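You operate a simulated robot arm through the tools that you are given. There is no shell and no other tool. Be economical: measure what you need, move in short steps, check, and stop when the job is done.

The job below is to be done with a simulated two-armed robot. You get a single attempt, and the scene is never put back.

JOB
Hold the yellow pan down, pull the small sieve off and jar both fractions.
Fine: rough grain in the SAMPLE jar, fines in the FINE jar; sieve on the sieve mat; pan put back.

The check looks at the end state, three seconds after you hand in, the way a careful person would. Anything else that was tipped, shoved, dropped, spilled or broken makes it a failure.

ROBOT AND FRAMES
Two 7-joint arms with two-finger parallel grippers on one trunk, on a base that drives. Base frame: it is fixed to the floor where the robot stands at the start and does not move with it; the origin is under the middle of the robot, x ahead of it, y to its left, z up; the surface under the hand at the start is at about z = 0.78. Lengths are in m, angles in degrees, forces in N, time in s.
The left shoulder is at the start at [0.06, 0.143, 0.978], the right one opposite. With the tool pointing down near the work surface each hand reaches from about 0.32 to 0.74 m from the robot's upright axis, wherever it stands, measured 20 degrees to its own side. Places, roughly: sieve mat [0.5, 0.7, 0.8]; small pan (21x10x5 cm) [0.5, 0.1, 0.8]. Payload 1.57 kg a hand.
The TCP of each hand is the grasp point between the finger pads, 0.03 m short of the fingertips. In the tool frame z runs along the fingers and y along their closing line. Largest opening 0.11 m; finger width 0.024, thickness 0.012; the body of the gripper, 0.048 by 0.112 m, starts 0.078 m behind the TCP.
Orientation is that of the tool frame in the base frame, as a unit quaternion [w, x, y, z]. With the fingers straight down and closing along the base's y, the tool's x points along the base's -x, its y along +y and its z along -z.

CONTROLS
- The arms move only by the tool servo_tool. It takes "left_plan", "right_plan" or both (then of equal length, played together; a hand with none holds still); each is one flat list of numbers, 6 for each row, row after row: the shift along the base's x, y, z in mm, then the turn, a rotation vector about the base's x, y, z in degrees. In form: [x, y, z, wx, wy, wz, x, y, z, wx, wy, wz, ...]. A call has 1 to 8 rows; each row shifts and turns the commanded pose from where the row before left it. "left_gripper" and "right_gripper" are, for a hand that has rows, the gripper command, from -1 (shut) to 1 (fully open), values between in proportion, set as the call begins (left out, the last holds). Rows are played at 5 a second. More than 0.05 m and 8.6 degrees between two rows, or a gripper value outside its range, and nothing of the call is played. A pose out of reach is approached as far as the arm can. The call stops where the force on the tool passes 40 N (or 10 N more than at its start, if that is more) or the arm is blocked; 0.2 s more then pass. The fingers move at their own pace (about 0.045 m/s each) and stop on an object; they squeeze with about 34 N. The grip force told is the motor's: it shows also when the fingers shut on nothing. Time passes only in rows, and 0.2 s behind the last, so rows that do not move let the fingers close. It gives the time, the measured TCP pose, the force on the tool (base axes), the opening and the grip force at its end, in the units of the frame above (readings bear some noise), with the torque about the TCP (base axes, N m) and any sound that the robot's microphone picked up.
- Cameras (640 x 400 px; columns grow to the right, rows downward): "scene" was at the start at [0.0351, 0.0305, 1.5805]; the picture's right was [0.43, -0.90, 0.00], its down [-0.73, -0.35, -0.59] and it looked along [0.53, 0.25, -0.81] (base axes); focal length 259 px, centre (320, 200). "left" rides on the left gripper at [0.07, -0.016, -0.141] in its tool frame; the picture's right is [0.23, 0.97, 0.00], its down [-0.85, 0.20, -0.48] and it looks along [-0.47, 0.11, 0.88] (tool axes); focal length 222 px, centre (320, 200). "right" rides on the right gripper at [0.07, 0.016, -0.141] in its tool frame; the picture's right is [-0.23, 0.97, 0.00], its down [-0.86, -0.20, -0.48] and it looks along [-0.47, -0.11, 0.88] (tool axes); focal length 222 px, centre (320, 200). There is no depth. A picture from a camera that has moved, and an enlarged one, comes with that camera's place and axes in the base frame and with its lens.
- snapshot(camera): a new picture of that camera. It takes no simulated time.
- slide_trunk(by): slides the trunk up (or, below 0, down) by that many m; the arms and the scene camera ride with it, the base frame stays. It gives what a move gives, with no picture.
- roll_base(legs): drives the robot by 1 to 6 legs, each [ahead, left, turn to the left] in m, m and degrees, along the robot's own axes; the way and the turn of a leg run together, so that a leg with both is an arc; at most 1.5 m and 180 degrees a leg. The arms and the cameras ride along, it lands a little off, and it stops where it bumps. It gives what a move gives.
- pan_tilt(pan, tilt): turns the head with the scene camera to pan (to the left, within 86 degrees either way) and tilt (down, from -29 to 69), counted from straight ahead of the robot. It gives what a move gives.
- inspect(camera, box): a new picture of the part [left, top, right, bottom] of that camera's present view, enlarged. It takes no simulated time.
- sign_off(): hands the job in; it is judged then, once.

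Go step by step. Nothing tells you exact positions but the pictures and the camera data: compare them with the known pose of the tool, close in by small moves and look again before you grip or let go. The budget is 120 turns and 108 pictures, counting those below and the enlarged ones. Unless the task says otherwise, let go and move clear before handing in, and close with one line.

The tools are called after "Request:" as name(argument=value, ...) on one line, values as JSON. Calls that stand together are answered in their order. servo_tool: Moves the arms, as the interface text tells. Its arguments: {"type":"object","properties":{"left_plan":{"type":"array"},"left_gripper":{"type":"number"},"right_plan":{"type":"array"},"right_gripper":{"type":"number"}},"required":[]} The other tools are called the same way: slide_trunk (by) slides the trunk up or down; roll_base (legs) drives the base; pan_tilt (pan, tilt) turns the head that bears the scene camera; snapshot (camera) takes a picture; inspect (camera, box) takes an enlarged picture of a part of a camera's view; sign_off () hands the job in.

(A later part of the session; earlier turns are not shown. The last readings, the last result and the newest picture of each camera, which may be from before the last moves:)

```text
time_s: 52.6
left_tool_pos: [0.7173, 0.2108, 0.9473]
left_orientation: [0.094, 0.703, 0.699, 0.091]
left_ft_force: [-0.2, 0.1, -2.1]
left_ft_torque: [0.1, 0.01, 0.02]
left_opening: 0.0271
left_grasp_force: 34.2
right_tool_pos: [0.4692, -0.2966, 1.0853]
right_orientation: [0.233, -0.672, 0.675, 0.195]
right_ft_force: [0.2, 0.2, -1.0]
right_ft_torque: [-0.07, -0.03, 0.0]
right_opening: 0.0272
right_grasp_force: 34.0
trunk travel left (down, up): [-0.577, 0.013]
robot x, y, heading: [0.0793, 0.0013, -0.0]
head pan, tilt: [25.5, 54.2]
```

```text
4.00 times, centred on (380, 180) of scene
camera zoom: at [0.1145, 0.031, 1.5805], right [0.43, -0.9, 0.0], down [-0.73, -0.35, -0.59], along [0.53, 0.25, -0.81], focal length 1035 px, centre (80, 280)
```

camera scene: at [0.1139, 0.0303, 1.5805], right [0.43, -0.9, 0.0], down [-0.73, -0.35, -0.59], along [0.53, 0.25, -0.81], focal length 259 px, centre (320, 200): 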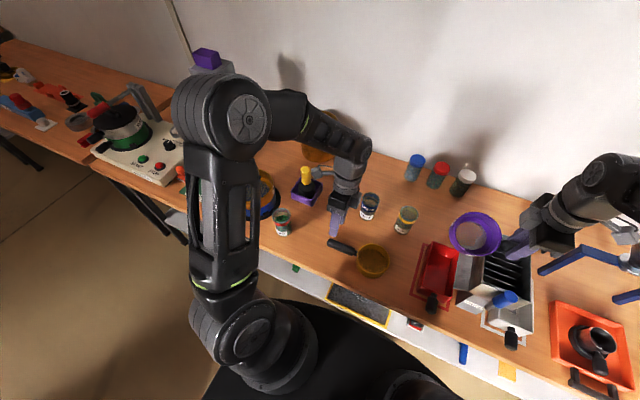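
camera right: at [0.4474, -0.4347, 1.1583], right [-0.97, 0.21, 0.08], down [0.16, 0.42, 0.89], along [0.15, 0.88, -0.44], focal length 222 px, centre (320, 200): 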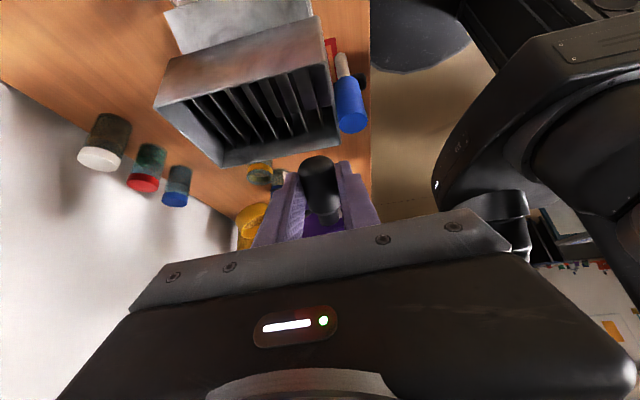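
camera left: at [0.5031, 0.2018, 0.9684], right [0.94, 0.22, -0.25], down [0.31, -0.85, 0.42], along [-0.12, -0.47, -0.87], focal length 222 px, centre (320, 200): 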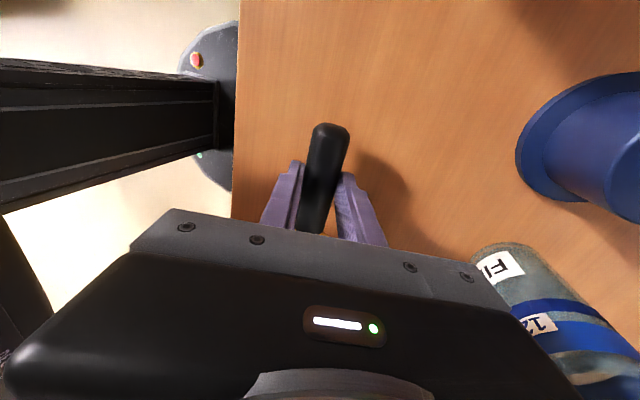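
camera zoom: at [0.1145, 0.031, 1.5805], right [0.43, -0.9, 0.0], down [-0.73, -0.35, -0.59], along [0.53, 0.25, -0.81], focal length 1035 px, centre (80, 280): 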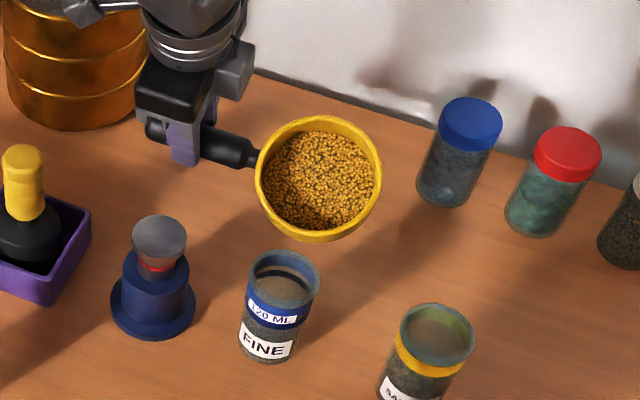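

Request:
servo_tool(right_plan=[0, 0, 0, 0, 0, 8, 0, 0, 0, 0, 0, 8, 0, 0, 0, 0, 0, 0])

Request:
inspect(camera="right", box=[150, 140, 300, 250])

```text
time_s: 53.4
left_tool_pos: [0.7165, 0.2096, 0.9484]
left_orientation: [0.094, 0.703, 0.7, 0.091]
left_ft_force: [0.2, -0.2, -1.9]
left_ft_torque: [0.15, 0.02, -0.02]
left_opening: 0.0271
left_grasp_force: 33.8
right_tool_pos: [0.4702, -0.2964, 1.0837]
right_orientation: [-0.212, 0.739, -0.602, -0.216]
right_ft_force: [0.1, 0.3, -1.7]
right_ft_torque: [-0.1, 0.0, -0.02]
right_opening: 0.0268
right_grasp_force: 34.2
right hand out of reach, approached as far as the arm can: row 2
trunk travel left (down, up): [-0.577, 0.013]
robot x, y, heading: [0.0794, -0.0017, -0.2]
head pan, tilt: [25.5, 54.2]
```

```text
3.64 times, centred on (225, 195) of right
camera zoom: at [0.4768, -0.4362, 1.1584], right [-1.0, 0.0, 0.08], down [0.07, 0.45, 0.89], along [-0.03, 0.9, -0.44], focal length 808 px, centre (666, 218)
```

zoom: 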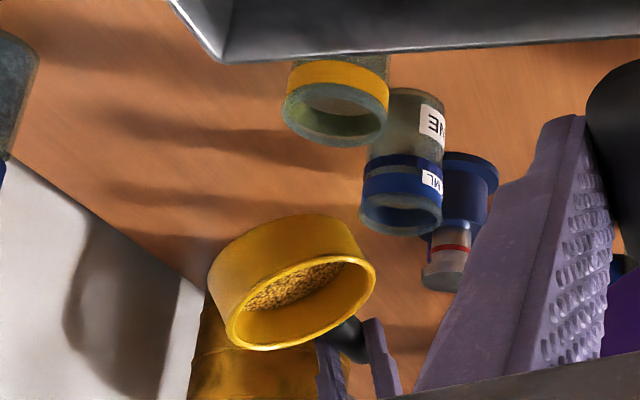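

This view shows jar and lip well: the lip is about 1.5 cm too far in +x. I correct that while tilting to 45 degrees.

Request:
servo_tool(left_plan=[-4, 1, 0, 0, -3, 0, -4, 0, 0, 0, -3, 0, -4, 0, 0, 0, -3, 0, -3, 0, 0, 0, -3, 0, -3, 0, 0, 0, -3, 0, 0, 0, 0, 0, 0, 0])

Request:
inspect(camera="right", box=[180, 160, 280, 240])

Request:
inspect(camera="scene", box=[320, 130, 440, 230])

```text
time_s: 54.8
left_tool_pos: [0.699, 0.2116, 0.9476]
left_orientation: [0.184, 0.685, 0.681, 0.183]
left_ft_force: [-0.5, -0.3, -3.0]
left_ft_torque: [0.13, 0.03, -0.01]
left_opening: 0.0267
left_grasp_force: 33.9
right_tool_pos: [0.4703, -0.2968, 1.0834]
right_orientation: [-0.212, 0.738, -0.603, -0.216]
right_ft_force: [0.0, -0.2, -1.9]
right_ft_torque: [-0.09, -0.03, 0.03]
right_opening: 0.027
right_grasp_force: 33.8
trunk travel left (down, up): [-0.577, 0.013]
robot x, y, heading: [0.0793, -0.0024, 0.2]
head pan, tilt: [25.5, 54.2]
```

```text
5.00 times, centred on (230, 200) of right
camera zoom: at [0.4766, -0.4362, 1.1585], right [-1.0, 0.0, 0.08], down [0.07, 0.45, 0.89], along [-0.03, 0.9, -0.44], focal length 1111 px, centre (770, 200)
```

zoom: 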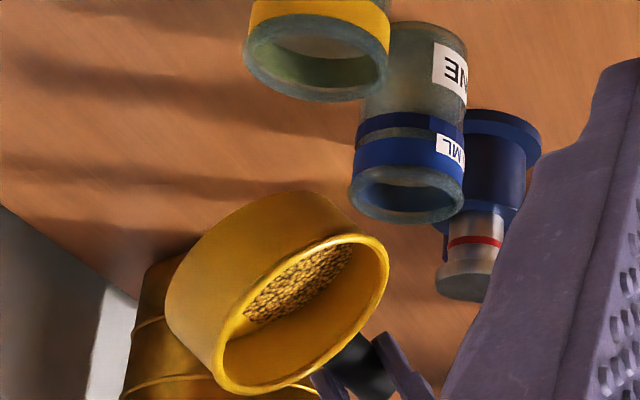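

```text
4.00 times, centred on (380, 180) of scene
camera zoom: at [0.1148, 0.0306, 1.5805], right [0.43, -0.9, 0.0], down [-0.73, -0.35, -0.59], along [0.53, 0.25, -0.81], focal length 1035 px, centre (80, 280)
```

zoom: 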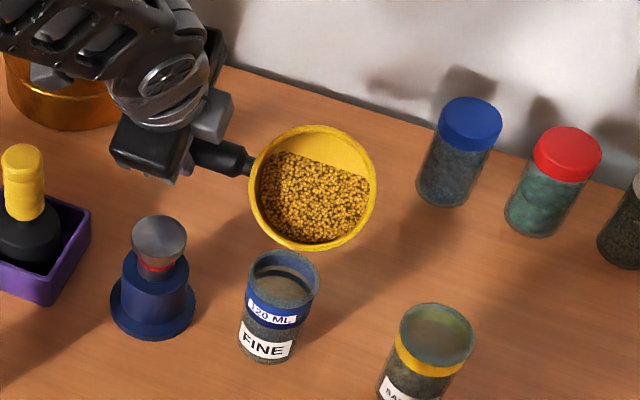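

The lip is still a bit too far in +x, so I add a further correction while going on to 60 degrees.

Request:
servo_tool(left_plan=[-6, 0, 1, 0, 0, 0, -6, 0, 1, 0, 0, 0, -3, 0, 0, 0, -3, 0, -3, 0, 0, 0, -3, 0, -2, 0, 0, 0, -3, 0, -2, 0, 0, 0, -2, 0, 0, 0, 0, 0, 0, 0])

Request:
inspect(camera="right", box=[180, 160, 280, 240])

```text
time_s: 56.4
left_tool_pos: [0.6775, 0.2114, 0.9494]
left_orientation: [0.249, 0.665, 0.66, 0.247]
left_ft_force: [0.1, 0.4, -1.7]
left_ft_torque: [0.17, 0.03, 0.02]
left_opening: 0.027
left_grasp_force: 33.2
right_tool_pos: [0.4695, -0.2961, 1.0834]
right_orientation: [-0.212, 0.738, -0.603, -0.217]
right_ft_force: [-0.7, 0.0, -1.1]
right_ft_torque: [-0.06, -0.01, -0.01]
right_opening: 0.0267
right_grasp_force: 33.9
trunk travel left (down, up): [-0.577, 0.013]
robot x, y, heading: [0.083, 0.0023, 0.1]
head pan, tilt: [25.5, 54.2]
```

```text
5.00 times, centred on (230, 200) of right
camera zoom: at [0.4765, -0.4364, 1.1584], right [-1.0, 0.0, 0.08], down [0.07, 0.45, 0.89], along [-0.03, 0.9, -0.44], focal length 1111 px, centre (770, 200)
```

zoom: 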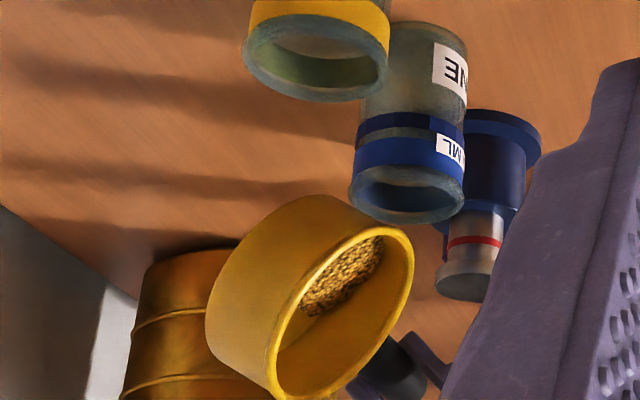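

Well placed now. I tilt on slowly.

Request:
servo_tool(left_plan=[-3, 0, 0, 0, -2, 0, -2, 0, 0, 0, -2, 0, -2, 0, 0, 0, -2, 0, -2, 0, 0, 0, -2, 0, -2, 0, 0, 0, -2, 0, -2, 0, 0, 0, -2, 0, 0, 0, 0, 0, 0, 0])

Request:
inspect(camera="right", box=[180, 160, 280, 240])

```text
time_s: 58.0
left_tool_pos: [0.6634, 0.2125, 0.9488]
left_orientation: [0.316, 0.634, 0.631, 0.316]
left_ft_force: [-0.1, 0.3, -2.1]
left_ft_torque: [0.15, 0.05, -0.01]
left_opening: 0.0272
left_grasp_force: 34.1
right_tool_pos: [0.469, -0.2972, 1.0841]
right_orientation: [-0.212, 0.738, -0.602, -0.217]
right_ft_force: [0.3, -0.7, -1.1]
right_ft_torque: [-0.09, -0.01, 0.04]
right_opening: 0.0269
right_grasp_force: 34.1
trunk travel left (down, up): [-0.577, 0.013]
robot x, y, heading: [0.0837, 0.0013, 0.0]
head pan, tilt: [25.5, 54.2]
```

```text
5.00 times, centred on (230, 200) of right
camera zoom: at [0.4764, -0.4363, 1.1585], right [-1.0, 0.0, 0.08], down [0.07, 0.45, 0.89], along [-0.03, 0.9, -0.44], focal length 1111 px, centre (770, 200)
```

zoom: 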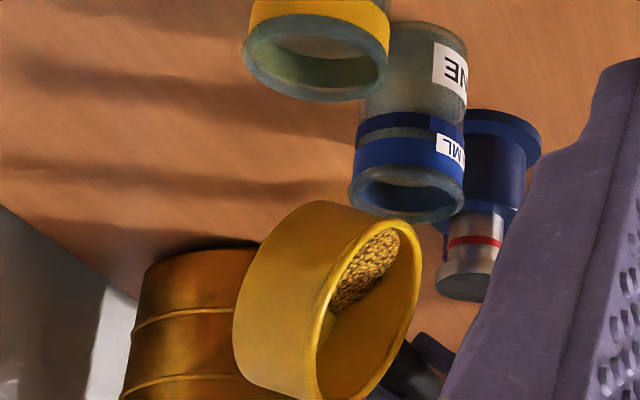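

Request:
servo_tool(left_plan=[-1, 0, 0, 0, -1, 0, -1, 0, 0, 0, -1, 0, -1, 0, 0, 0, -1, 0, -1, 0, 0, 0, -1, 0, 0, 0, 1, 0, -1, 0, -1, 0, 0, 0, -1, 0, -1, 0, 0, 0, -1, 0, -1, 0, 0, 0, -1, 0])

Request:
inspect(camera="right", box=[180, 160, 280, 240])

```text
time_s: 59.8
left_tool_pos: [0.6581, 0.2112, 0.9509]
left_orientation: [0.359, 0.611, 0.608, 0.359]
left_ft_force: [-0.8, -0.1, -1.6]
left_ft_torque: [0.13, 0.08, 0.03]
left_opening: 0.027
left_grasp_force: 34.0
right_tool_pos: [0.4691, -0.2961, 1.0843]
right_orientation: [-0.212, 0.738, -0.603, -0.216]
right_ft_force: [0.3, -0.3, -0.8]
right_ft_torque: [-0.07, -0.02, -0.02]
right_opening: 0.027
right_grasp_force: 34.3
trunk travel left (down, up): [-0.577, 0.013]
robot x, y, heading: [0.0785, -0.001, 0.0]
head pan, tilt: [25.5, 54.2]
```

```text
5.00 times, centred on (230, 200) of right
camera zoom: at [0.4764, -0.4363, 1.1585], right [-1.0, 0.0, 0.08], down [0.07, 0.45, 0.89], along [-0.03, 0.9, -0.44], focal length 1111 px, centre (770, 200)
```

zoom: 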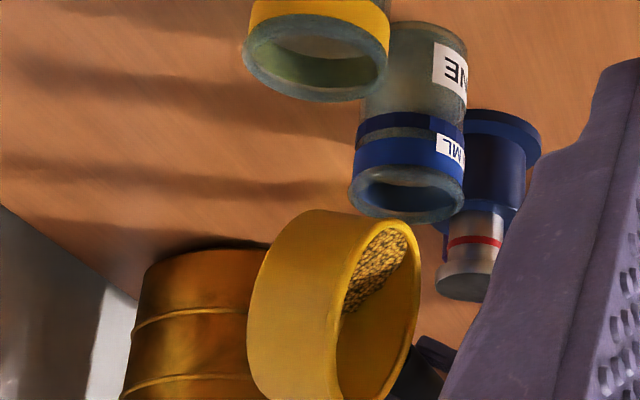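

Request:
servo_tool(left_plan=[-1, 0, 0, 0, -1, 0, -1, 0, 0, 0, -1, 0, -1, 0, 0, 0, -1, 0, -1, 0, 0, 0, -1, 0, -1, 0, 0, 0, -1, 0, -1, 0, 0, 0, -1, 0])

Request:
inspect(camera="right", box=[180, 160, 280, 240])

```text
time_s: 61.2
left_tool_pos: [0.6485, 0.2103, 0.9506]
left_orientation: [0.392, 0.592, 0.588, 0.389]
left_ft_force: [-0.2, 0.3, -1.4]
left_ft_torque: [0.12, 0.06, 0.04]
left_opening: 0.0269
left_grasp_force: 33.6
right_tool_pos: [0.4702, -0.2963, 1.0833]
right_orientation: [-0.211, 0.739, -0.602, -0.217]
right_ft_force: [0.5, 0.0, -1.5]
right_ft_torque: [-0.11, -0.03, 0.0]
right_opening: 0.027
right_grasp_force: 33.7
trunk travel left (down, up): [-0.577, 0.013]
robot x, y, heading: [0.0756, -0.0003, 0.3]
head pan, tilt: [25.5, 54.2]
```

```text
5.00 times, centred on (230, 200) of right
camera zoom: at [0.4764, -0.4363, 1.1585], right [-1.0, 0.0, 0.08], down [0.07, 0.45, 0.89], along [-0.03, 0.9, -0.44], focal length 1111 px, centre (770, 200)
```

zoom: 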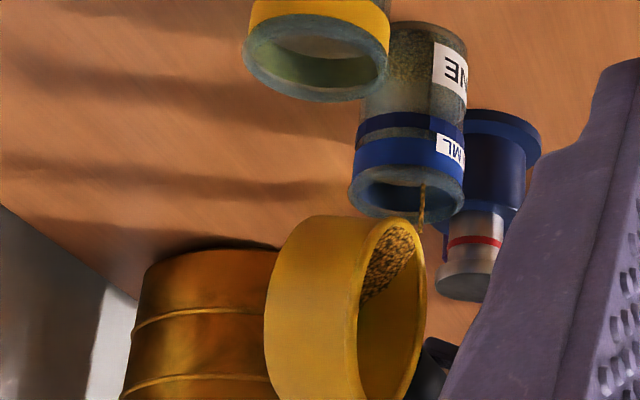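

Fines are running into FINE. The stream is slightly on the near side, so I ease it toward the centre and go on.

Request:
servo_tool(left_plan=[1, 0, 0, 0, 0, 0, 0, 0, 0, 0, -1, 0, 0, 0, 0, 0, -1, 0, 0, 0, 0, 0, -1, 0, -1, 0, 0, 0, -1, 0, 0, 0, 0, 0, -1, 0, -1, 0, 0, 0, -1, 0])

Request:
inspect(camera="right", box=[180, 160, 280, 240])

```text
time_s: 62.8
left_tool_pos: [0.6498, 0.2128, 0.9509]
left_orientation: [0.422, 0.569, 0.567, 0.421]
left_ft_force: [1.1, 0.1, -1.4]
left_ft_torque: [0.14, 0.04, -0.03]
left_opening: 0.027
left_grasp_force: 34.1
right_tool_pos: [0.4707, -0.2968, 1.0831]
right_orientation: [-0.211, 0.739, -0.602, -0.217]
right_ft_force: [0.8, 0.0, -1.1]
right_ft_torque: [-0.03, -0.05, 0.01]
right_opening: 0.0271
right_grasp_force: 34.1
trunk travel left (down, up): [-0.577, 0.013]
robot x, y, heading: [0.0823, 0.0011, 0.3]
head pan, tilt: [25.5, 54.2]
```

```text
5.00 times, centred on (230, 200) of right
camera zoom: at [0.4764, -0.4363, 1.1585], right [-1.0, 0.0, 0.08], down [0.07, 0.45, 0.89], along [-0.03, 0.9, -0.44], focal length 1111 px, centre (770, 200)
```

zoom: 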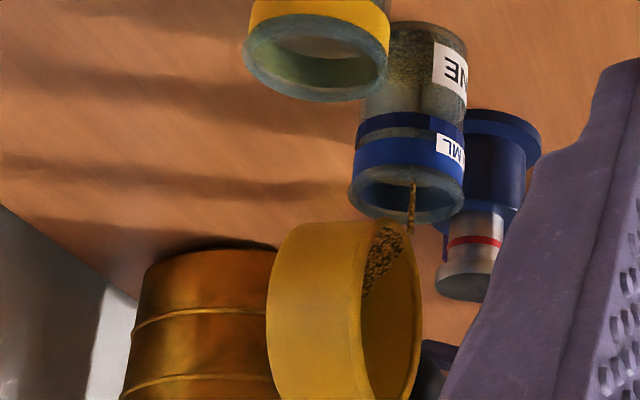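

Centred. I continue in the same way.

Request:
servo_tool(left_plan=[-1, 0, 0, 0, -1, 0, -1, 0, 0, 0, -1, 0, -1, 0, 0, 0, -1, 0, 0, 0, 0, 0, -1, 0, -1, 0, 0, 0, -1, 0, -1, 0, 0, 0, -1, 0, -1, 0, 0, 0, -1, 0, -1, 0, 0, 0, -1, 0])

Request:
inspect(camera="right", box=[180, 160, 280, 240])

Request:
snapshot(camera="scene")

```text
time_s: 64.6
left_tool_pos: [0.6421, 0.21, 0.9506]
left_orientation: [0.46, 0.539, 0.535, 0.459]
left_ft_force: [-0.3, 0.4, -1.1]
left_ft_torque: [0.12, 0.03, 0.02]
left_opening: 0.0269
left_grasp_force: 34.2
right_tool_pos: [0.4688, -0.2969, 1.084]
right_orientation: [-0.212, 0.738, -0.602, -0.217]
right_ft_force: [-0.7, -0.4, -2.1]
right_ft_torque: [-0.05, -0.03, 0.02]
right_opening: 0.027
right_grasp_force: 33.8
trunk travel left (down, up): [-0.577, 0.013]
robot x, y, heading: [0.0767, -0.0013, -0.1]
head pan, tilt: [25.5, 54.2]
```

```text
5.00 times, centred on (230, 200) of right
camera zoom: at [0.4761, -0.4372, 1.1583], right [-1.0, 0.0, 0.08], down [0.07, 0.44, 0.89], along [-0.03, 0.9, -0.44], focal length 1111 px, centre (770, 200)
```

zoom: 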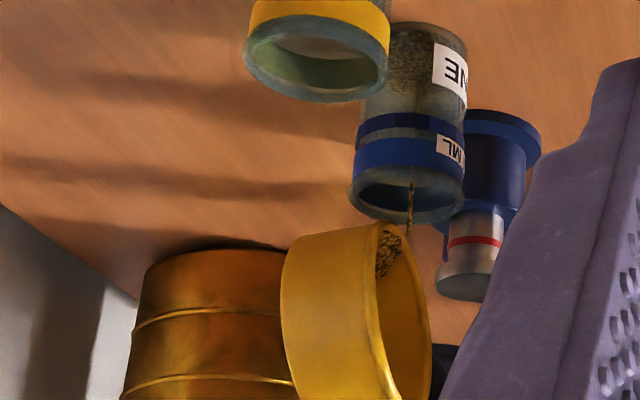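

```text
30 pictures are left
camera scene: at [0.1141, 0.0293, 1.5806], right [0.43, -0.9, 0.0], down [-0.73, -0.35, -0.59], along [0.53, 0.25, -0.81], focal length 259 px, centre (320, 200)
```

scene: 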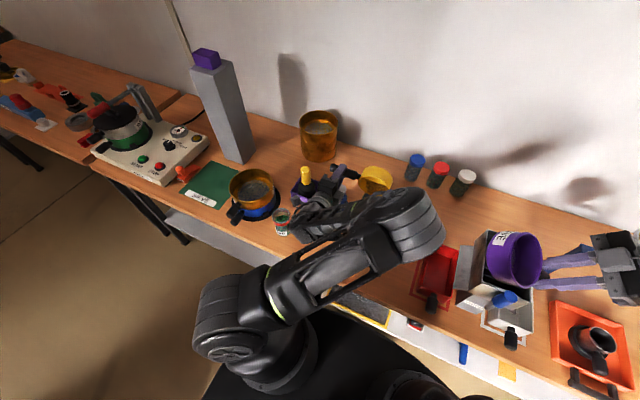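

The left wrist is getting close to the red-banded jar, so I check that gap before going further.

Request:
inspect(camera="scene", box=[250, 150, 410, 260])

Request:
snapshot(camera="left")

```text
3.64 times, centred on (330, 205) of scene
camera zoom: at [0.1141, 0.0293, 1.5806], right [0.43, -0.9, 0.0], down [-0.73, -0.35, -0.59], along [0.53, 0.25, -0.81], focal length 941 px, centre (284, 182)
```

zoom: 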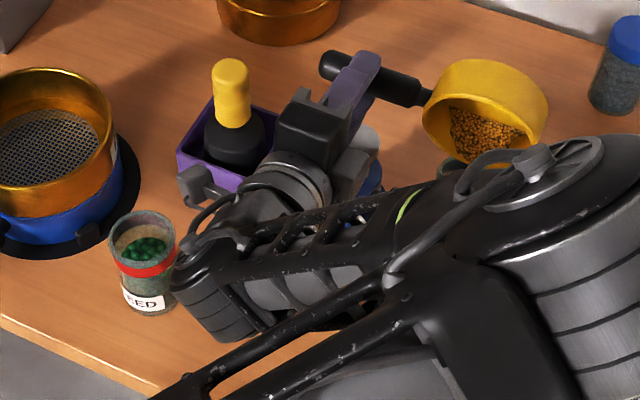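

```text
28 pictures are left
camera left: at [0.5008, 0.28, 0.9573], right [0.15, 0.22, 0.96], down [-0.45, -0.85, 0.27], along [0.88, -0.47, -0.03], focal length 222 px, centre (320, 200)
```

left: 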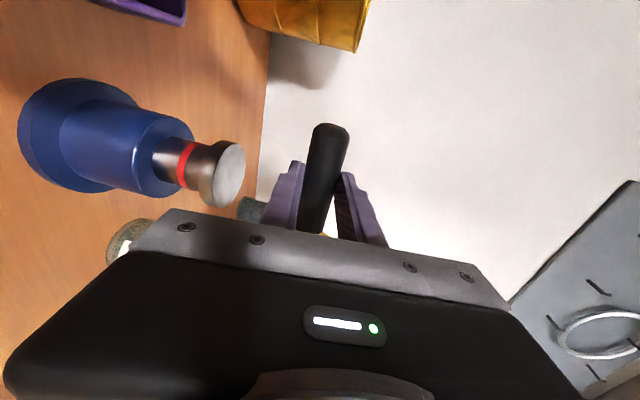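

The wrist is lower than I like but still about 3 to 4 cm clear sideways and above the jar's rim. I raise 1 cm while tilting the next steps.

Request:
servo_tool(left_plan=[-1, 0, 2, 0, -1, 0, -1, 0, 2, 0, -1, 0, 0, 0, 2, 0, -1, 0, -1, 0, 2, 0, -1, 0, -1, 0, 2, 0, -1, 0, -1, 0, 0, 0, -1, 0, -1, 0, 0, 0, -1, 0, -1, 0, 0, 0, -1, 0])

Request:
inspect(camera="right", box=[180, 160, 280, 240])

Request:
inspect(camera="scene", box=[250, 150, 410, 260])

```text
time_s: 66.4
left_tool_pos: [0.6352, 0.2104, 0.9615]
left_orientation: [0.497, 0.506, 0.502, 0.495]
left_ft_force: [-0.4, 0.1, -0.9]
left_ft_torque: [0.13, 0.06, 0.0]
left_opening: 0.027
left_grasp_force: 34.5
right_tool_pos: [0.4702, -0.2968, 1.0833]
right_orientation: [-0.212, 0.738, -0.602, -0.216]
right_ft_force: [0.5, 0.5, -0.1]
right_ft_torque: [-0.09, 0.03, 0.01]
right_opening: 0.0269
right_grasp_force: 34.1
trunk travel left (down, up): [-0.577, 0.013]
robot x, y, heading: [0.0803, -0.0028, 0.0]
head pan, tilt: [25.5, 54.2]
```

```text
5.00 times, centred on (230, 200) of right
camera zoom: at [0.4764, -0.4364, 1.1585], right [-1.0, 0.0, 0.08], down [0.07, 0.45, 0.89], along [-0.03, 0.9, -0.44], focal length 1111 px, centre (770, 200)
```

zoom: 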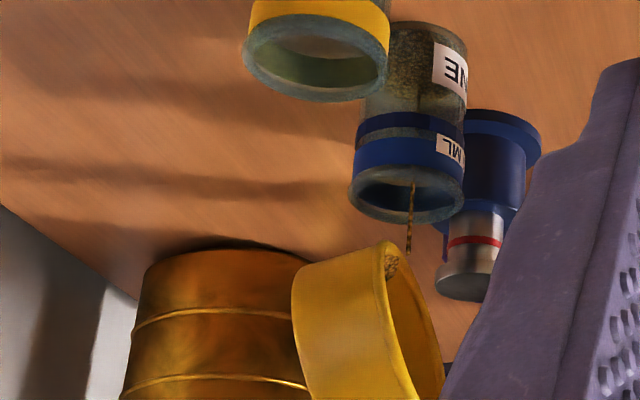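

```text
3.64 times, centred on (330, 205) of scene
camera zoom: at [0.1144, 0.0304, 1.5805], right [0.43, -0.9, 0.0], down [-0.73, -0.35, -0.59], along [0.53, 0.25, -0.81], focal length 941 px, centre (284, 182)
```

zoom: 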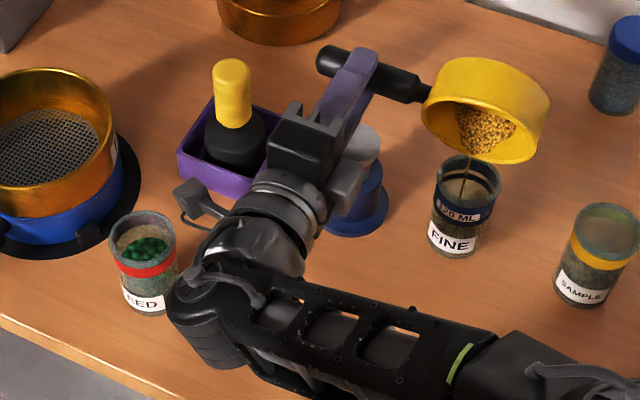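

Good: the stream is in the mouth, and the wrist has about 6 cm of real clearance. I continue, rising slightly.

Request:
servo_tool(left_plan=[-1, 0, 1, 0, -1, 0, -1, 0, 1, 0, -1, 0, 0, 0, 1, 0, -1, 0, -1, 0, 1, 0, -1, 0, -1, 0, 1, 0, -1, 0, -1, 0, 0, 0, -1, 0, -1, 0, 0, 0, -1, 0, 0, 0, 0, 0, -1, 0])

Request:
inspect(camera="scene", box=[250, 150, 410, 260])

Request:
inspect(camera="right", box=[180, 160, 280, 240])

```text
time_s: 68.2
left_tool_pos: [0.6303, 0.2121, 0.9655]
left_orientation: [0.529, 0.47, 0.467, 0.53]
left_ft_force: [-0.1, -0.7, -1.5]
left_ft_torque: [0.12, 0.03, 0.03]
left_opening: 0.0269
left_grasp_force: 34.4
right_tool_pos: [0.4699, -0.2966, 1.084]
right_orientation: [-0.212, 0.738, -0.603, -0.216]
right_ft_force: [-0.1, 0.1, -0.8]
right_ft_torque: [-0.08, -0.06, 0.03]
right_opening: 0.0267
right_grasp_force: 33.8
trunk travel left (down, up): [-0.577, 0.013]
robot x, y, heading: [0.0795, 0.0013, 0.1]
head pan, tilt: [25.5, 54.2]
```

```text
3.64 times, centred on (330, 205) of scene
camera zoom: at [0.1145, 0.0305, 1.5805], right [0.43, -0.9, 0.0], down [-0.73, -0.35, -0.59], along [0.53, 0.25, -0.81], focal length 941 px, centre (284, 182)
```

zoom: 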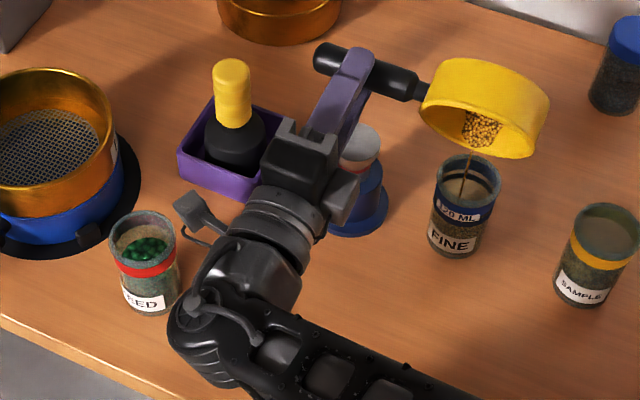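

```text
5.00 times, centred on (230, 200) of right
camera zoom: at [0.4764, -0.4363, 1.1585], right [-1.0, 0.0, 0.08], down [0.07, 0.45, 0.89], along [-0.03, 0.9, -0.44], focal length 1111 px, centre (770, 200)
```

zoom: 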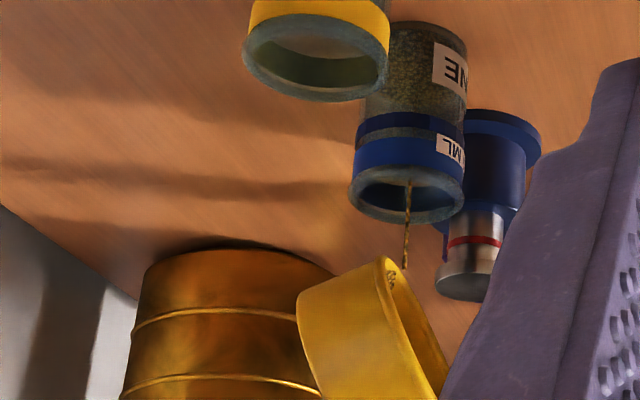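

Request:
servo_tool(left_plan=[-1, 0, 1, 0, -1, 0, -1, 0, 0, 0, -1, 0, -1, 0, 1, 0, -1, 0, -1, 0, 0, 0, -1, 0, 0, 0, 1, 0, -1, 0, -1, 0, 0, 0, -1, 0, -1, 0, 1, 0, -1, 0, 0, 0, 0, 0, 0, 0])

Request:
inspect(camera="scene", box=[250, 150, 410, 260])

Request:
servo_tool(left_plan=[-1, 0, 1, 0, -1, 0, -1, 0, 0, 0, -1, 0, -1, 0, 1, 0, -1, 0, -1, 0, 0, 0, -1, 0, 0, 0, 1, 0, -1, 0, -1, 0, 0, 0, -1, 0, 0, 0, 0, 0, 0, 0, 0, 0, 0, 0, 0, 0])

Request:
inspect(camera="scene", box=[250, 150, 410, 260])

```text
time_s: 70.0
left_tool_pos: [0.6236, 0.2121, 0.9695]
left_orientation: [0.556, 0.437, 0.433, 0.558]
left_ft_force: [-0.6, 0.4, -1.7]
left_ft_torque: [0.07, 0.04, 0.02]
left_opening: 0.0269
left_grasp_force: 33.9
right_tool_pos: [0.47, -0.2961, 1.0844]
right_orientation: [-0.211, 0.739, -0.602, -0.217]
right_ft_force: [-0.1, -0.4, -1.2]
right_ft_torque: [-0.1, -0.01, -0.02]
right_opening: 0.0272
right_grasp_force: 33.9
trunk travel left (down, up): [-0.577, 0.013]
robot x, y, heading: [0.0776, 0.0023, -0.1]
head pan, tilt: [25.5, 54.2]
```

```text
3.64 times, centred on (330, 205) of scene
camera zoom: at [0.1144, 0.0304, 1.5805], right [0.43, -0.9, 0.0], down [-0.73, -0.35, -0.59], along [0.53, 0.25, -0.81], focal length 941 px, centre (284, 182)
```

zoom: 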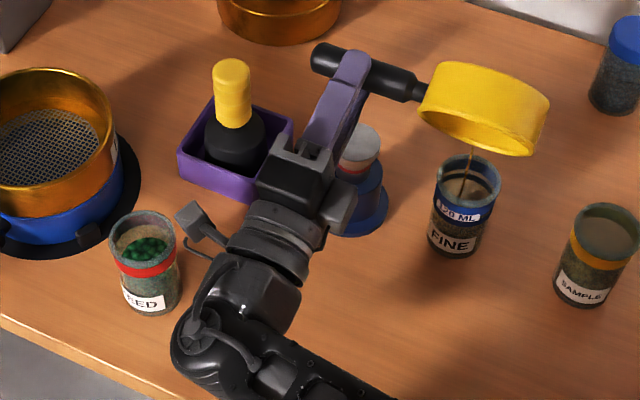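

```text
time_s: 71.8
left_tool_pos: [0.6257, 0.1968, 0.9838]
left_orientation: [0.577, 0.408, 0.405, 0.58]
left_ft_force: [-0.6, -0.2, -2.1]
left_ft_torque: [0.12, 0.05, 0.01]
left_opening: 0.0269
left_grasp_force: 33.7
left hand out of reach, approached as far as the arm can: row 2, 3, 4, 5, 6
right_tool_pos: [0.4688, -0.2962, 1.084]
right_orientation: [-0.212, 0.738, -0.602, -0.217]
right_ft_force: [0.3, -0.5, -2.3]
right_ft_torque: [-0.05, 0.0, -0.02]
right_opening: 0.0269
right_grasp_force: 34.1
trunk travel left (down, up): [-0.577, 0.013]
robot x, y, heading: [0.0776, -0.0007, 0.1]
head pan, tilt: [25.5, 54.2]
```

```text
3.64 times, centred on (330, 205) of scene
camera zoom: at [0.1144, 0.0304, 1.5805], right [0.43, -0.9, 0.0], down [-0.73, -0.35, -0.59], along [0.53, 0.25, -0.81], focal length 941 px, centre (284, 182)
```

zoom: 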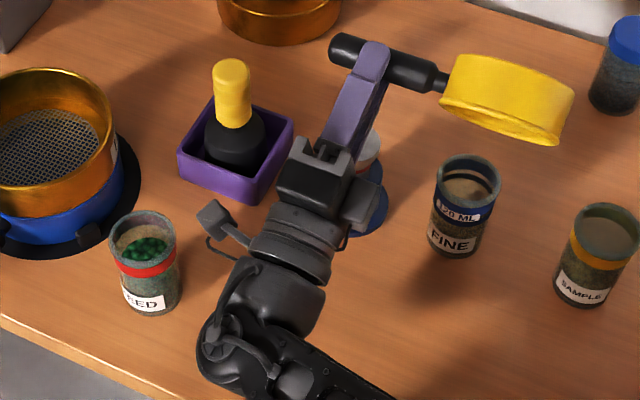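

The joint limit nudged the pan 1.5 cm sideways near the end, though the stream had stopped. I tilt back over the jar and check for leftovers and spill.

Request:
servo_tool(left_plan=[3, 5, 1, 0, 4, 0, 3, 5, 0, 0, 4, 0, 3, 5, 0, 0, 4, 0, 4, 0, 0, 0, 5, 0, 4, 0, 0, 0, 5, 0, 4, 0, 0, 0, 5, 0, 4, 0, 0, 0, 5, 0, 4, 0, 0, 0, 5, 0])

Request:
servo_tool(left_plan=[4, 0, 0, 0, 6, 0, 4, 0, 0, 0, 6, 0, 4, 0, 0, 0, 6, 0, 4, 0, 0, 0, 6, 0, 4, 0, 0, 0, 6, 0, 0, 0, 0, 0, 0, 0])

Request:
inspect(camera="scene", box=[310, 120, 450, 230])

Request:
inspect(camera="right", box=[180, 140, 300, 240])

```text
time_s: 73.6
left_tool_pos: [0.6555, 0.2118, 0.9853]
left_orientation: [0.42, 0.57, 0.566, 0.421]
left_ft_force: [-0.2, 0.8, -0.8]
left_ft_torque: [0.08, 0.02, 0.01]
left_opening: 0.0271
left_grasp_force: 33.8
right_tool_pos: [0.47, -0.297, 1.0846]
right_orientation: [-0.212, 0.738, -0.603, -0.216]
right_ft_force: [-0.4, -0.8, -1.5]
right_ft_torque: [-0.11, 0.01, -0.01]
right_opening: 0.0267
right_grasp_force: 33.7
trunk travel left (down, up): [-0.577, 0.013]
robot x, y, heading: [0.0785, 0.0022, -0.1]
head pan, tilt: [25.5, 54.2]
```

```text
time_s: 75.0
left_tool_pos: [0.6746, 0.2109, 0.9855]
left_orientation: [0.26, 0.66, 0.656, 0.259]
left_ft_force: [0.5, -0.7, -1.6]
left_ft_torque: [0.09, 0.03, 0.0]
left_opening: 0.0269
left_grasp_force: 33.6
right_tool_pos: [0.47, -0.2974, 1.0828]
right_orientation: [-0.212, 0.737, -0.603, -0.217]
right_ft_force: [0.7, 0.1, -1.1]
right_ft_torque: [-0.09, -0.01, -0.03]
right_opening: 0.0269
right_grasp_force: 33.7
trunk travel left (down, up): [-0.577, 0.013]
robot x, y, heading: [0.0818, 0.0018, -0.3]
head pan, tilt: [25.5, 54.2]
```

```text
3.64 times, centred on (380, 175) of scene
camera zoom: at [0.1145, 0.0298, 1.5805], right [0.43, -0.9, 0.0], down [-0.73, -0.35, -0.59], along [0.53, 0.25, -0.81], focal length 941 px, centre (102, 291)
```

zoom: 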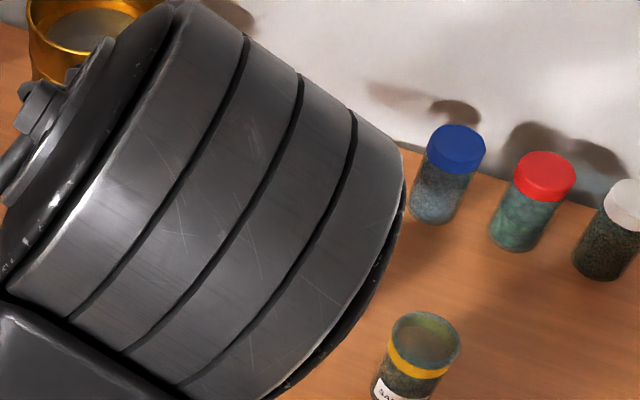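

```text
4.00 times, centred on (240, 190) of right
camera zoom: at [0.4763, -0.4369, 1.1583], right [-1.0, 0.0, 0.08], down [0.07, 0.44, 0.89], along [-0.03, 0.9, -0.44], focal length 888 px, centre (640, 240)
```

zoom: 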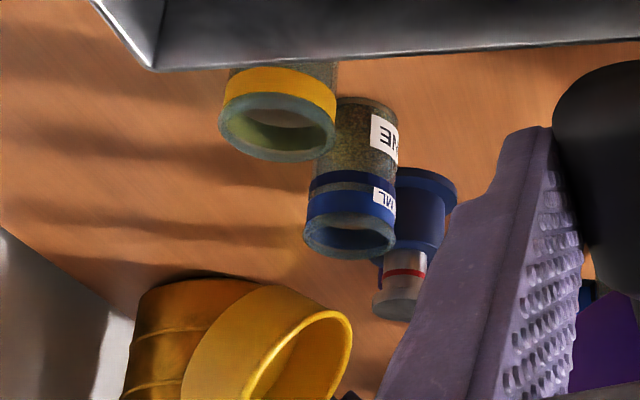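

The pan looks empty and the table is clean. I bring it back level and above its old spot.

Request:
servo_tool(left_plan=[-5, 0, 0, 0, 7.3, 0, -10, -10, 0, 0, 7.3, 0, -25, -10, 0, 0, 7.3, 0, -30, -10, -5, 0, 7.3, 0, -30, -12, -5, 0, 7.3, 0, -30, -12, -5, 0, 7.2, 0, -30, -12, -5, 0, 7.2, 0, -32, -12, -5, 0, 7.2, 0])

Request:
inspect(camera="scene", box=[300, 130, 460, 270])

```text
time_s: 76.8
left_tool_pos: [0.4839, 0.1328, 0.9595]
left_orientation: [-0.093, 0.702, 0.7, -0.094]
left_ft_force: [-0.3, 0.6, -1.4]
left_ft_torque: [0.09, -0.03, 0.01]
left_opening: 0.0268
left_grasp_force: 34.0
right_tool_pos: [0.4692, -0.2975, 1.0841]
right_orientation: [-0.211, 0.738, -0.603, -0.217]
right_ft_force: [0.5, 0.3, -1.0]
right_ft_torque: [-0.07, -0.03, -0.01]
right_opening: 0.0266
right_grasp_force: 34.1
trunk travel left (down, up): [-0.577, 0.013]
robot x, y, heading: [0.0792, -0.0028, -0.2]
head pan, tilt: [25.5, 54.2]
```

```text
2.86 times, centred on (380, 200) of scene
camera zoom: at [0.1144, 0.0301, 1.5805], right [0.43, -0.9, 0.0], down [-0.73, -0.35, -0.59], along [0.53, 0.25, -0.81], focal length 739 px, centre (149, 200)
```

zoom: 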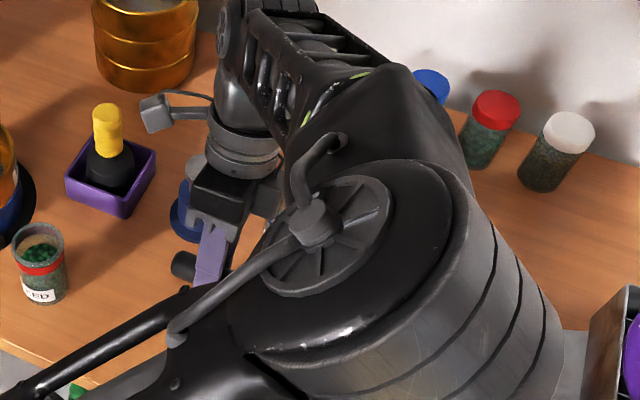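

The pose matches the one I gripped in. I lower it straight down, slowly at the end.

Request:
servo_tool(left_plan=[0, 0, -30, 0, 0, 0, 0, 0, -30, 0, 0, 0, 0, 0, -30, 0, 0, 0, 0, 0, -20, 0, 0, 0, 0, 0, -10, 0, 0, 0, 0, 0, -4, 0, 0, 0, 0, 0, 0, 0, 0, 0])

Request:
snapshot(camera="right")

```text
time_s: 78.4
left_tool_pos: [0.483, 0.1334, 0.8366]
left_orientation: [-0.091, 0.703, 0.699, -0.094]
left_ft_force: [0.4, -0.2, -2.0]
left_ft_torque: [0.14, 0.01, 0.01]
left_opening: 0.0271
left_grasp_force: 34.0
right_tool_pos: [0.4698, -0.2967, 1.0839]
right_orientation: [-0.212, 0.738, -0.603, -0.216]
right_ft_force: [-0.4, 0.6, -1.8]
right_ft_torque: [-0.08, -0.01, -0.01]
right_opening: 0.0273
right_grasp_force: 33.7
trunk travel left (down, up): [-0.577, 0.013]
robot x, y, heading: [0.0775, -0.0029, 0.1]
head pan, tilt: [25.5, 54.2]
```

```text
18 pictures are left
camera right: at [0.4763, -0.4364, 1.1585], right [-1.0, 0.0, 0.08], down [0.07, 0.45, 0.89], along [-0.03, 0.9, -0.44], focal length 222 px, centre (320, 200)
```

right: 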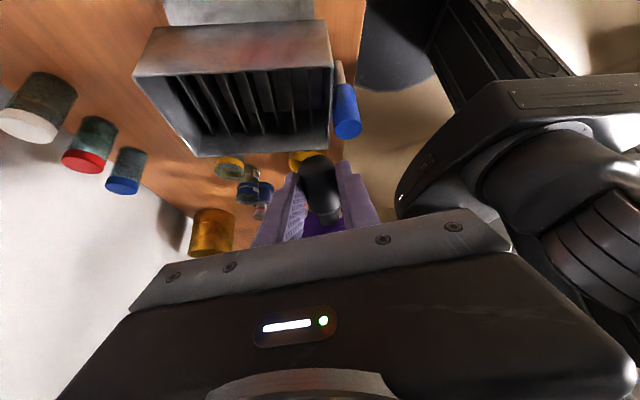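

Request:
servo_tool(left_plan=[0, 0, -3, 0, 0, 0, 0, 0, -3, 0, 0, 0, 0, 0, -2, 0, 0, 0, 0, 0, 0, 0, 0, 0])

```text
time_s: 79.4
left_tool_pos: [0.4826, 0.1332, 0.8293]
left_orientation: [-0.09, 0.703, 0.7, -0.094]
left_ft_force: [0.7, 1.0, 13.8]
left_ft_torque: [-0.87, 0.06, 0.06]
left_opening: 0.0271
left_grasp_force: 34.3
right_tool_pos: [0.4693, -0.2964, 1.085]
right_orientation: [-0.211, 0.738, -0.603, -0.217]
right_ft_force: [0.5, 0.7, -2.0]
right_ft_torque: [-0.1, -0.04, 0.03]
right_opening: 0.0269
right_grasp_force: 34.3
trunk travel left (down, up): [-0.577, 0.013]
robot x, y, heading: [0.0786, -0.0004, 0.1]
head pan, tilt: [25.5, 54.2]
```

The pan stands on the table. I ease the pressure, open, and draw the hand straight off upward.

Request:
servo_tool(left_plan=[0, 0, 1, 0, 0, 0, 0, 0, 0, 0, 0, 0])

Request:
servo_tool(left_plan=[0, 0, 0, 0, 0, 0, 0, 0, 0, 0, 0, 0, 0, 0, 0, 0, 0, 0, 0, 0, 10, 0, 0, 0, 2, 0, 20, 0, 0, 0, 5, 0, 30, 0, 0, 0, 0, 10, 35, 0, 0, 0, 0, 30, 35, 0, 0, 0], left_gripper=-0.1)

Request:
servo_tool(left_plan=[0, 40, 20, 0, -5, 0, 0, 40, 20, 0, -5, 0, 0, 30, 20, 0, -5, 0, 0, 0, 20, 0, 0, 0])

Request:
snapshot(camera="scene")

```text
time_s: 80.0
left_tool_pos: [0.483, 0.1333, 0.8298]
left_orientation: [-0.091, 0.702, 0.7, -0.095]
left_ft_force: [0.0, -0.3, 3.7]
left_ft_torque: [-0.26, 0.0, -0.04]
left_opening: 0.0268
left_grasp_force: 34.3
right_tool_pos: [0.4699, -0.2968, 1.0841]
right_orientation: [-0.212, 0.738, -0.603, -0.216]
right_ft_force: [-0.1, 0.3, -2.2]
right_ft_torque: [-0.1, -0.01, 0.02]
right_opening: 0.0273
right_grasp_force: 34.0
trunk travel left (down, up): [-0.577, 0.013]
robot x, y, heading: [0.0767, -0.0021, 0.0]
head pan, tilt: [25.5, 54.2]
```

```text
time_s: 81.8
left_tool_pos: [0.4897, 0.1742, 0.958]
left_orientation: [-0.091, 0.702, 0.7, -0.095]
left_ft_force: [-0.1, 0.5, -1.1]
left_ft_torque: [0.0, 0.01, -0.02]
left_opening: 0.0495
left_grasp_force: 0.0
right_tool_pos: [0.4705, -0.2966, 1.0849]
right_orientation: [-0.211, 0.739, -0.603, -0.216]
right_ft_force: [-0.1, -0.7, -0.7]
right_ft_torque: [-0.13, -0.01, -0.05]
right_opening: 0.0271
right_grasp_force: 34.1
trunk travel left (down, up): [-0.577, 0.013]
robot x, y, heading: [0.0807, 0.0, 0.1]
head pan, tilt: [25.5, 54.2]
```

```text
time_s: 82.8
left_tool_pos: [0.491, 0.282, 1.0392]
left_orientation: [0.002, 0.708, 0.706, -0.001]
left_ft_force: [0.7, 0.0, 0.2]
left_ft_torque: [0.02, -0.04, 0.0]
left_opening: 0.0496
left_grasp_force: 0.1
right_tool_pos: [0.4712, -0.2967, 1.084]
right_orientation: [-0.211, 0.738, -0.603, -0.217]
right_ft_force: [-0.2, 0.2, -1.1]
right_ft_torque: [-0.06, 0.01, 0.03]
right_opening: 0.0268
right_grasp_force: 34.0
trunk travel left (down, up): [-0.577, 0.013]
robot x, y, heading: [0.085, -0.0013, -0.0]
head pan, tilt: [25.5, 54.2]
```

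```text
17 pictures are left
camera scene: at [0.1145, 0.0297, 1.5805], right [0.43, -0.9, 0.0], down [-0.73, -0.35, -0.59], along [0.53, 0.25, -0.81], focal length 259 px, centre (320, 200)
```

scene: 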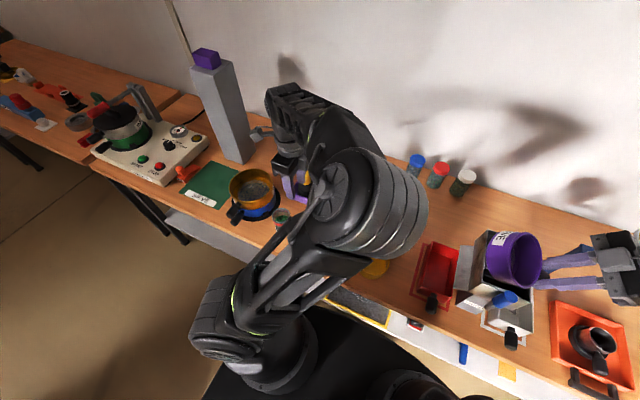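

The pan is back. Now the sieve goes to the mat at about [0.53, 0.70]. I tuck the left hand in and up, back the base off and drive left in stages.

Request:
servo_tool(left_plan=[-10, -10, 20, 0, 0, 0, -10, -10, 20, 0, 0, 0, -10, -10, 20, 0, 0, 0, -10, -10, 20, 0, 0, 0, -10, -10, 10, 0, 0, 0])

Request:
roll_base(legs=[[-0.08, 0, 0]])

Request:
roll_base(legs=[[0, 0.3, 0]])

Request:
pan_tilt(pan=10, tilt=50)

Request:
snapshot(camera="scene")

```text
time_s: 84.0
left_tool_pos: [0.4415, 0.2328, 1.1291]
left_orientation: [0.001, 0.709, 0.705, -0.001]
left_ft_force: [-0.4, -0.4, 0.5]
left_ft_torque: [0.01, -0.03, 0.01]
left_opening: 0.0496
left_grasp_force: 0.0
right_tool_pos: [0.4713, -0.2971, 1.0848]
right_orientation: [-0.212, 0.738, -0.603, -0.216]
right_ft_force: [0.4, 0.0, -1.2]
right_ft_torque: [-0.11, 0.02, -0.03]
right_opening: 0.0267
right_grasp_force: 33.9
trunk travel left (down, up): [-0.577, 0.013]
robot x, y, heading: [0.0815, -0.0007, 0.0]
head pan, tilt: [25.5, 54.2]
```

```text
time_s: 85.1
left_tool_pos: [0.3605, 0.2336, 1.1284]
left_orientation: [0.001, 0.708, 0.706, -0.001]
left_ft_force: [0.4, -0.5, 0.3]
left_ft_torque: [0.0, 0.0, -0.02]
left_opening: 0.0496
left_grasp_force: 0.1
right_tool_pos: [0.3874, -0.2967, 1.0835]
right_orientation: [-0.211, 0.739, -0.602, -0.216]
right_ft_force: [-0.2, 0.3, -0.7]
right_ft_torque: [-0.09, -0.07, -0.05]
right_opening: 0.0267
right_grasp_force: 33.8
trunk travel left (down, up): [-0.577, 0.013]
robot x, y, heading: [0.0033, 0.0025, -0.2]
head pan, tilt: [25.5, 54.2]
```

```text
time_s: 87.1
left_tool_pos: [0.3642, 0.5288, 1.1297]
left_orientation: [0.002, 0.711, 0.703, -0.002]
left_ft_force: [-0.1, -0.5, -0.4]
left_ft_torque: [-0.03, 0.02, 0.0]
left_opening: 0.0494
left_grasp_force: 0.2
right_tool_pos: [0.3889, -0.0016, 1.0836]
right_orientation: [-0.212, 0.737, -0.605, -0.215]
right_ft_force: [-0.3, 0.3, -0.8]
right_ft_torque: [-0.13, 0.05, 0.0]
right_opening: 0.0269
right_grasp_force: 33.9
trunk travel left (down, up): [-0.577, 0.013]
robot x, y, heading: [-0.0037, 0.2995, -0.4]
head pan, tilt: [25.5, 54.2]
```

```text
time_s: 87.9
left_tool_pos: [0.3642, 0.5267, 1.1295]
left_orientation: [0.001, 0.711, 0.703, -0.002]
left_ft_force: [-0.4, 0.4, 0.0]
left_ft_torque: [-0.01, 0.02, 0.0]
left_opening: 0.0494
left_grasp_force: 0.0
right_tool_pos: [0.3896, -0.0032, 1.0843]
right_orientation: [-0.211, 0.737, -0.604, -0.216]
right_ft_force: [0.2, 0.6, -1.0]
right_ft_torque: [-0.13, -0.04, 0.02]
right_opening: 0.0266
right_grasp_force: 33.7
trunk travel left (down, up): [-0.577, 0.013]
robot x, y, heading: [-0.0025, 0.2955, -0.4]
head pan, tilt: [10.0, 50.0]
```

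```text
16 pictures are left
camera scene: at [0.045, 0.3084, 1.5859], right [0.17, -0.99, 0.0], down [-0.76, -0.13, -0.64], along [0.63, 0.11, -0.77], focal length 259 px, centre (320, 200)
```

scene: 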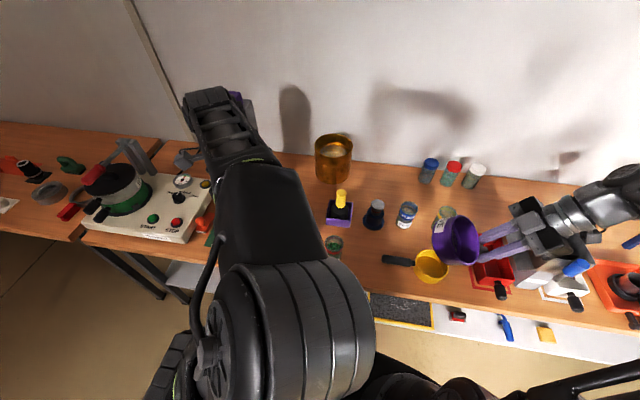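

All clear so far, and pan, jars and tray are in place. I drive the remaining 0.40 m left.

Request:
roll_base(legs=[[0, 0.2, 0]])

Request:
roll_base(legs=[[0.005, 0.21, 0.4]])

Request:
snapshot(camera="scene")

```text
time_s: 89.5
left_tool_pos: [0.3664, 0.733, 1.1297]
left_orientation: [0.002, 0.711, 0.704, -0.002]
left_ft_force: [0.0, -0.1, -0.4]
left_ft_torque: [-0.02, -0.02, 0.0]
left_opening: 0.0493
left_grasp_force: 0.1
right_tool_pos: [0.3895, 0.2024, 1.0843]
right_orientation: [-0.212, 0.736, -0.606, -0.215]
right_ft_force: [0.4, 0.2, -0.8]
right_ft_torque: [-0.08, 0.0, 0.0]
right_opening: 0.027
right_grasp_force: 34.0
trunk travel left (down, up): [-0.577, 0.013]
robot x, y, heading: [0.0021, 0.4984, -0.5]
head pan, tilt: [10.0, 50.0]
```

```text
time_s: 91.1
left_tool_pos: [0.3679, 0.9446, 1.1285]
left_orientation: [0.002, 0.707, 0.707, -0.002]
left_ft_force: [0.2, 0.4, 0.3]
left_ft_torque: [-0.04, 0.0, 0.03]
left_opening: 0.0495
left_grasp_force: 0.0
right_tool_pos: [0.3975, 0.4148, 1.0845]
right_orientation: [-0.211, 0.74, -0.601, -0.216]
right_ft_force: [-0.7, 0.8, -1.3]
right_ft_torque: [-0.11, 0.03, 0.01]
right_opening: 0.0267
right_grasp_force: 34.1
trunk travel left (down, up): [-0.577, 0.013]
robot x, y, heading: [0.0034, 0.7119, 0.0]
head pan, tilt: [10.0, 50.0]
```

```text
15 pictures are left
camera scene: at [0.0512, 0.7236, 1.5859], right [0.18, -0.98, 0.0], down [-0.75, -0.14, -0.64], along [0.63, 0.11, -0.77], focal length 259 px, centre (320, 200)
```

scene: 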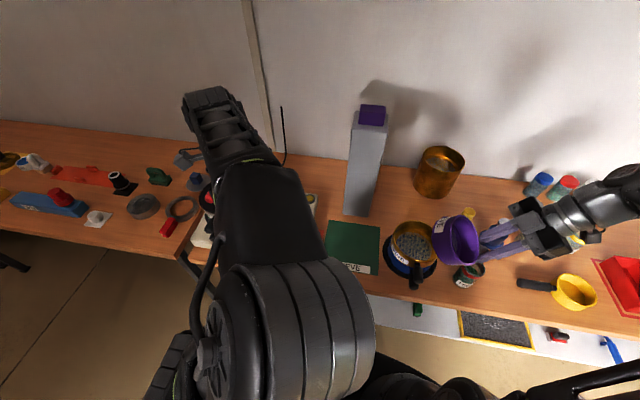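

The mat spans about x 0.43 to 0.61 and y 0.60 to 0.785. I drive 4 cm forward, then swing the sieve level above the mat.

Request:
roll_base(legs=[[0.04, 0, 0]])

Request:
servo_tool(right_plan=[11, 28, -5, -6.14, 3.29, -0.76, 12, 28, -5, -6.14, 3.29, -0.76, 12, 28, -5, -6.14, 3.29, -0.76, 11, 28, -5, -6.14, 3.29, -0.76, 12, 28, -15, -6.14, 3.29, -0.76, 12, 28, -15, -6.1, 3.25, -0.75, 11, 28, -15, 0, 0, 0, 12, 29, -15, 0, 0, 0])

Request:
snapshot(camera="scene")

```text
time_s: 92.0
left_tool_pos: [0.4103, 0.9443, 1.1288]
left_orientation: [0.001, 0.707, 0.707, -0.002]
left_ft_force: [0.3, 0.7, 0.1]
left_ft_torque: [-0.03, 0.03, -0.02]
left_opening: 0.0497
left_grasp_force: 0.1
right_tool_pos: [0.4394, 0.4149, 1.0833]
right_orientation: [-0.21, 0.739, -0.602, -0.216]
right_ft_force: [0.1, -0.2, -1.0]
right_ft_torque: [-0.06, -0.02, 0.05]
right_opening: 0.0268
right_grasp_force: 34.5
trunk travel left (down, up): [-0.577, 0.013]
robot x, y, heading: [0.0488, 0.7104, 0.3]
head pan, tilt: [10.0, 50.0]
```

```text
time_s: 93.8
left_tool_pos: [0.4086, 0.9445, 1.1283]
left_orientation: [0.001, 0.708, 0.706, -0.001]
left_ft_force: [0.1, 0.5, -0.3]
left_ft_torque: [0.01, 0.0, 0.02]
left_opening: 0.0496
left_grasp_force: 0.0
right_tool_pos: [0.5203, 0.6163, 1.0131]
right_orientation: [0.085, 0.707, -0.686, -0.147]
right_ft_force: [-1.1, 0.9, -0.2]
right_ft_torque: [-0.1, -0.01, 0.01]
right_opening: 0.0268
right_grasp_force: 33.9
right hand out of reach, approached as far as the arm can: row 6
trunk travel left (down, up): [-0.577, 0.013]
robot x, y, heading: [0.0471, 0.7059, 0.4]
head pan, tilt: [10.0, 50.0]
```

```text
14 pictures are left
camera scene: at [0.0915, 0.7225, 1.5859], right [0.18, -0.98, 0.0], down [-0.75, -0.14, -0.64], along [0.63, 0.11, -0.77], focal length 259 px, centre (320, 200)
```

scene: 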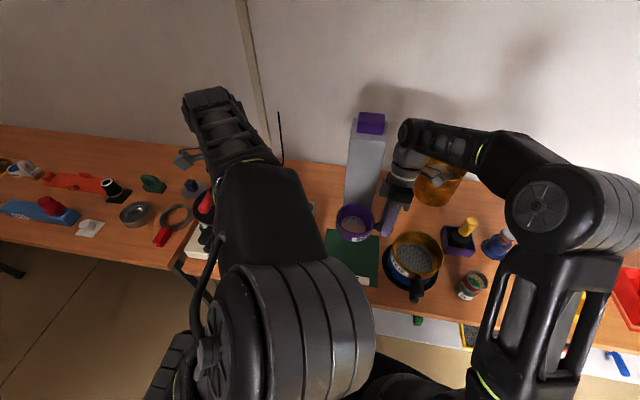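

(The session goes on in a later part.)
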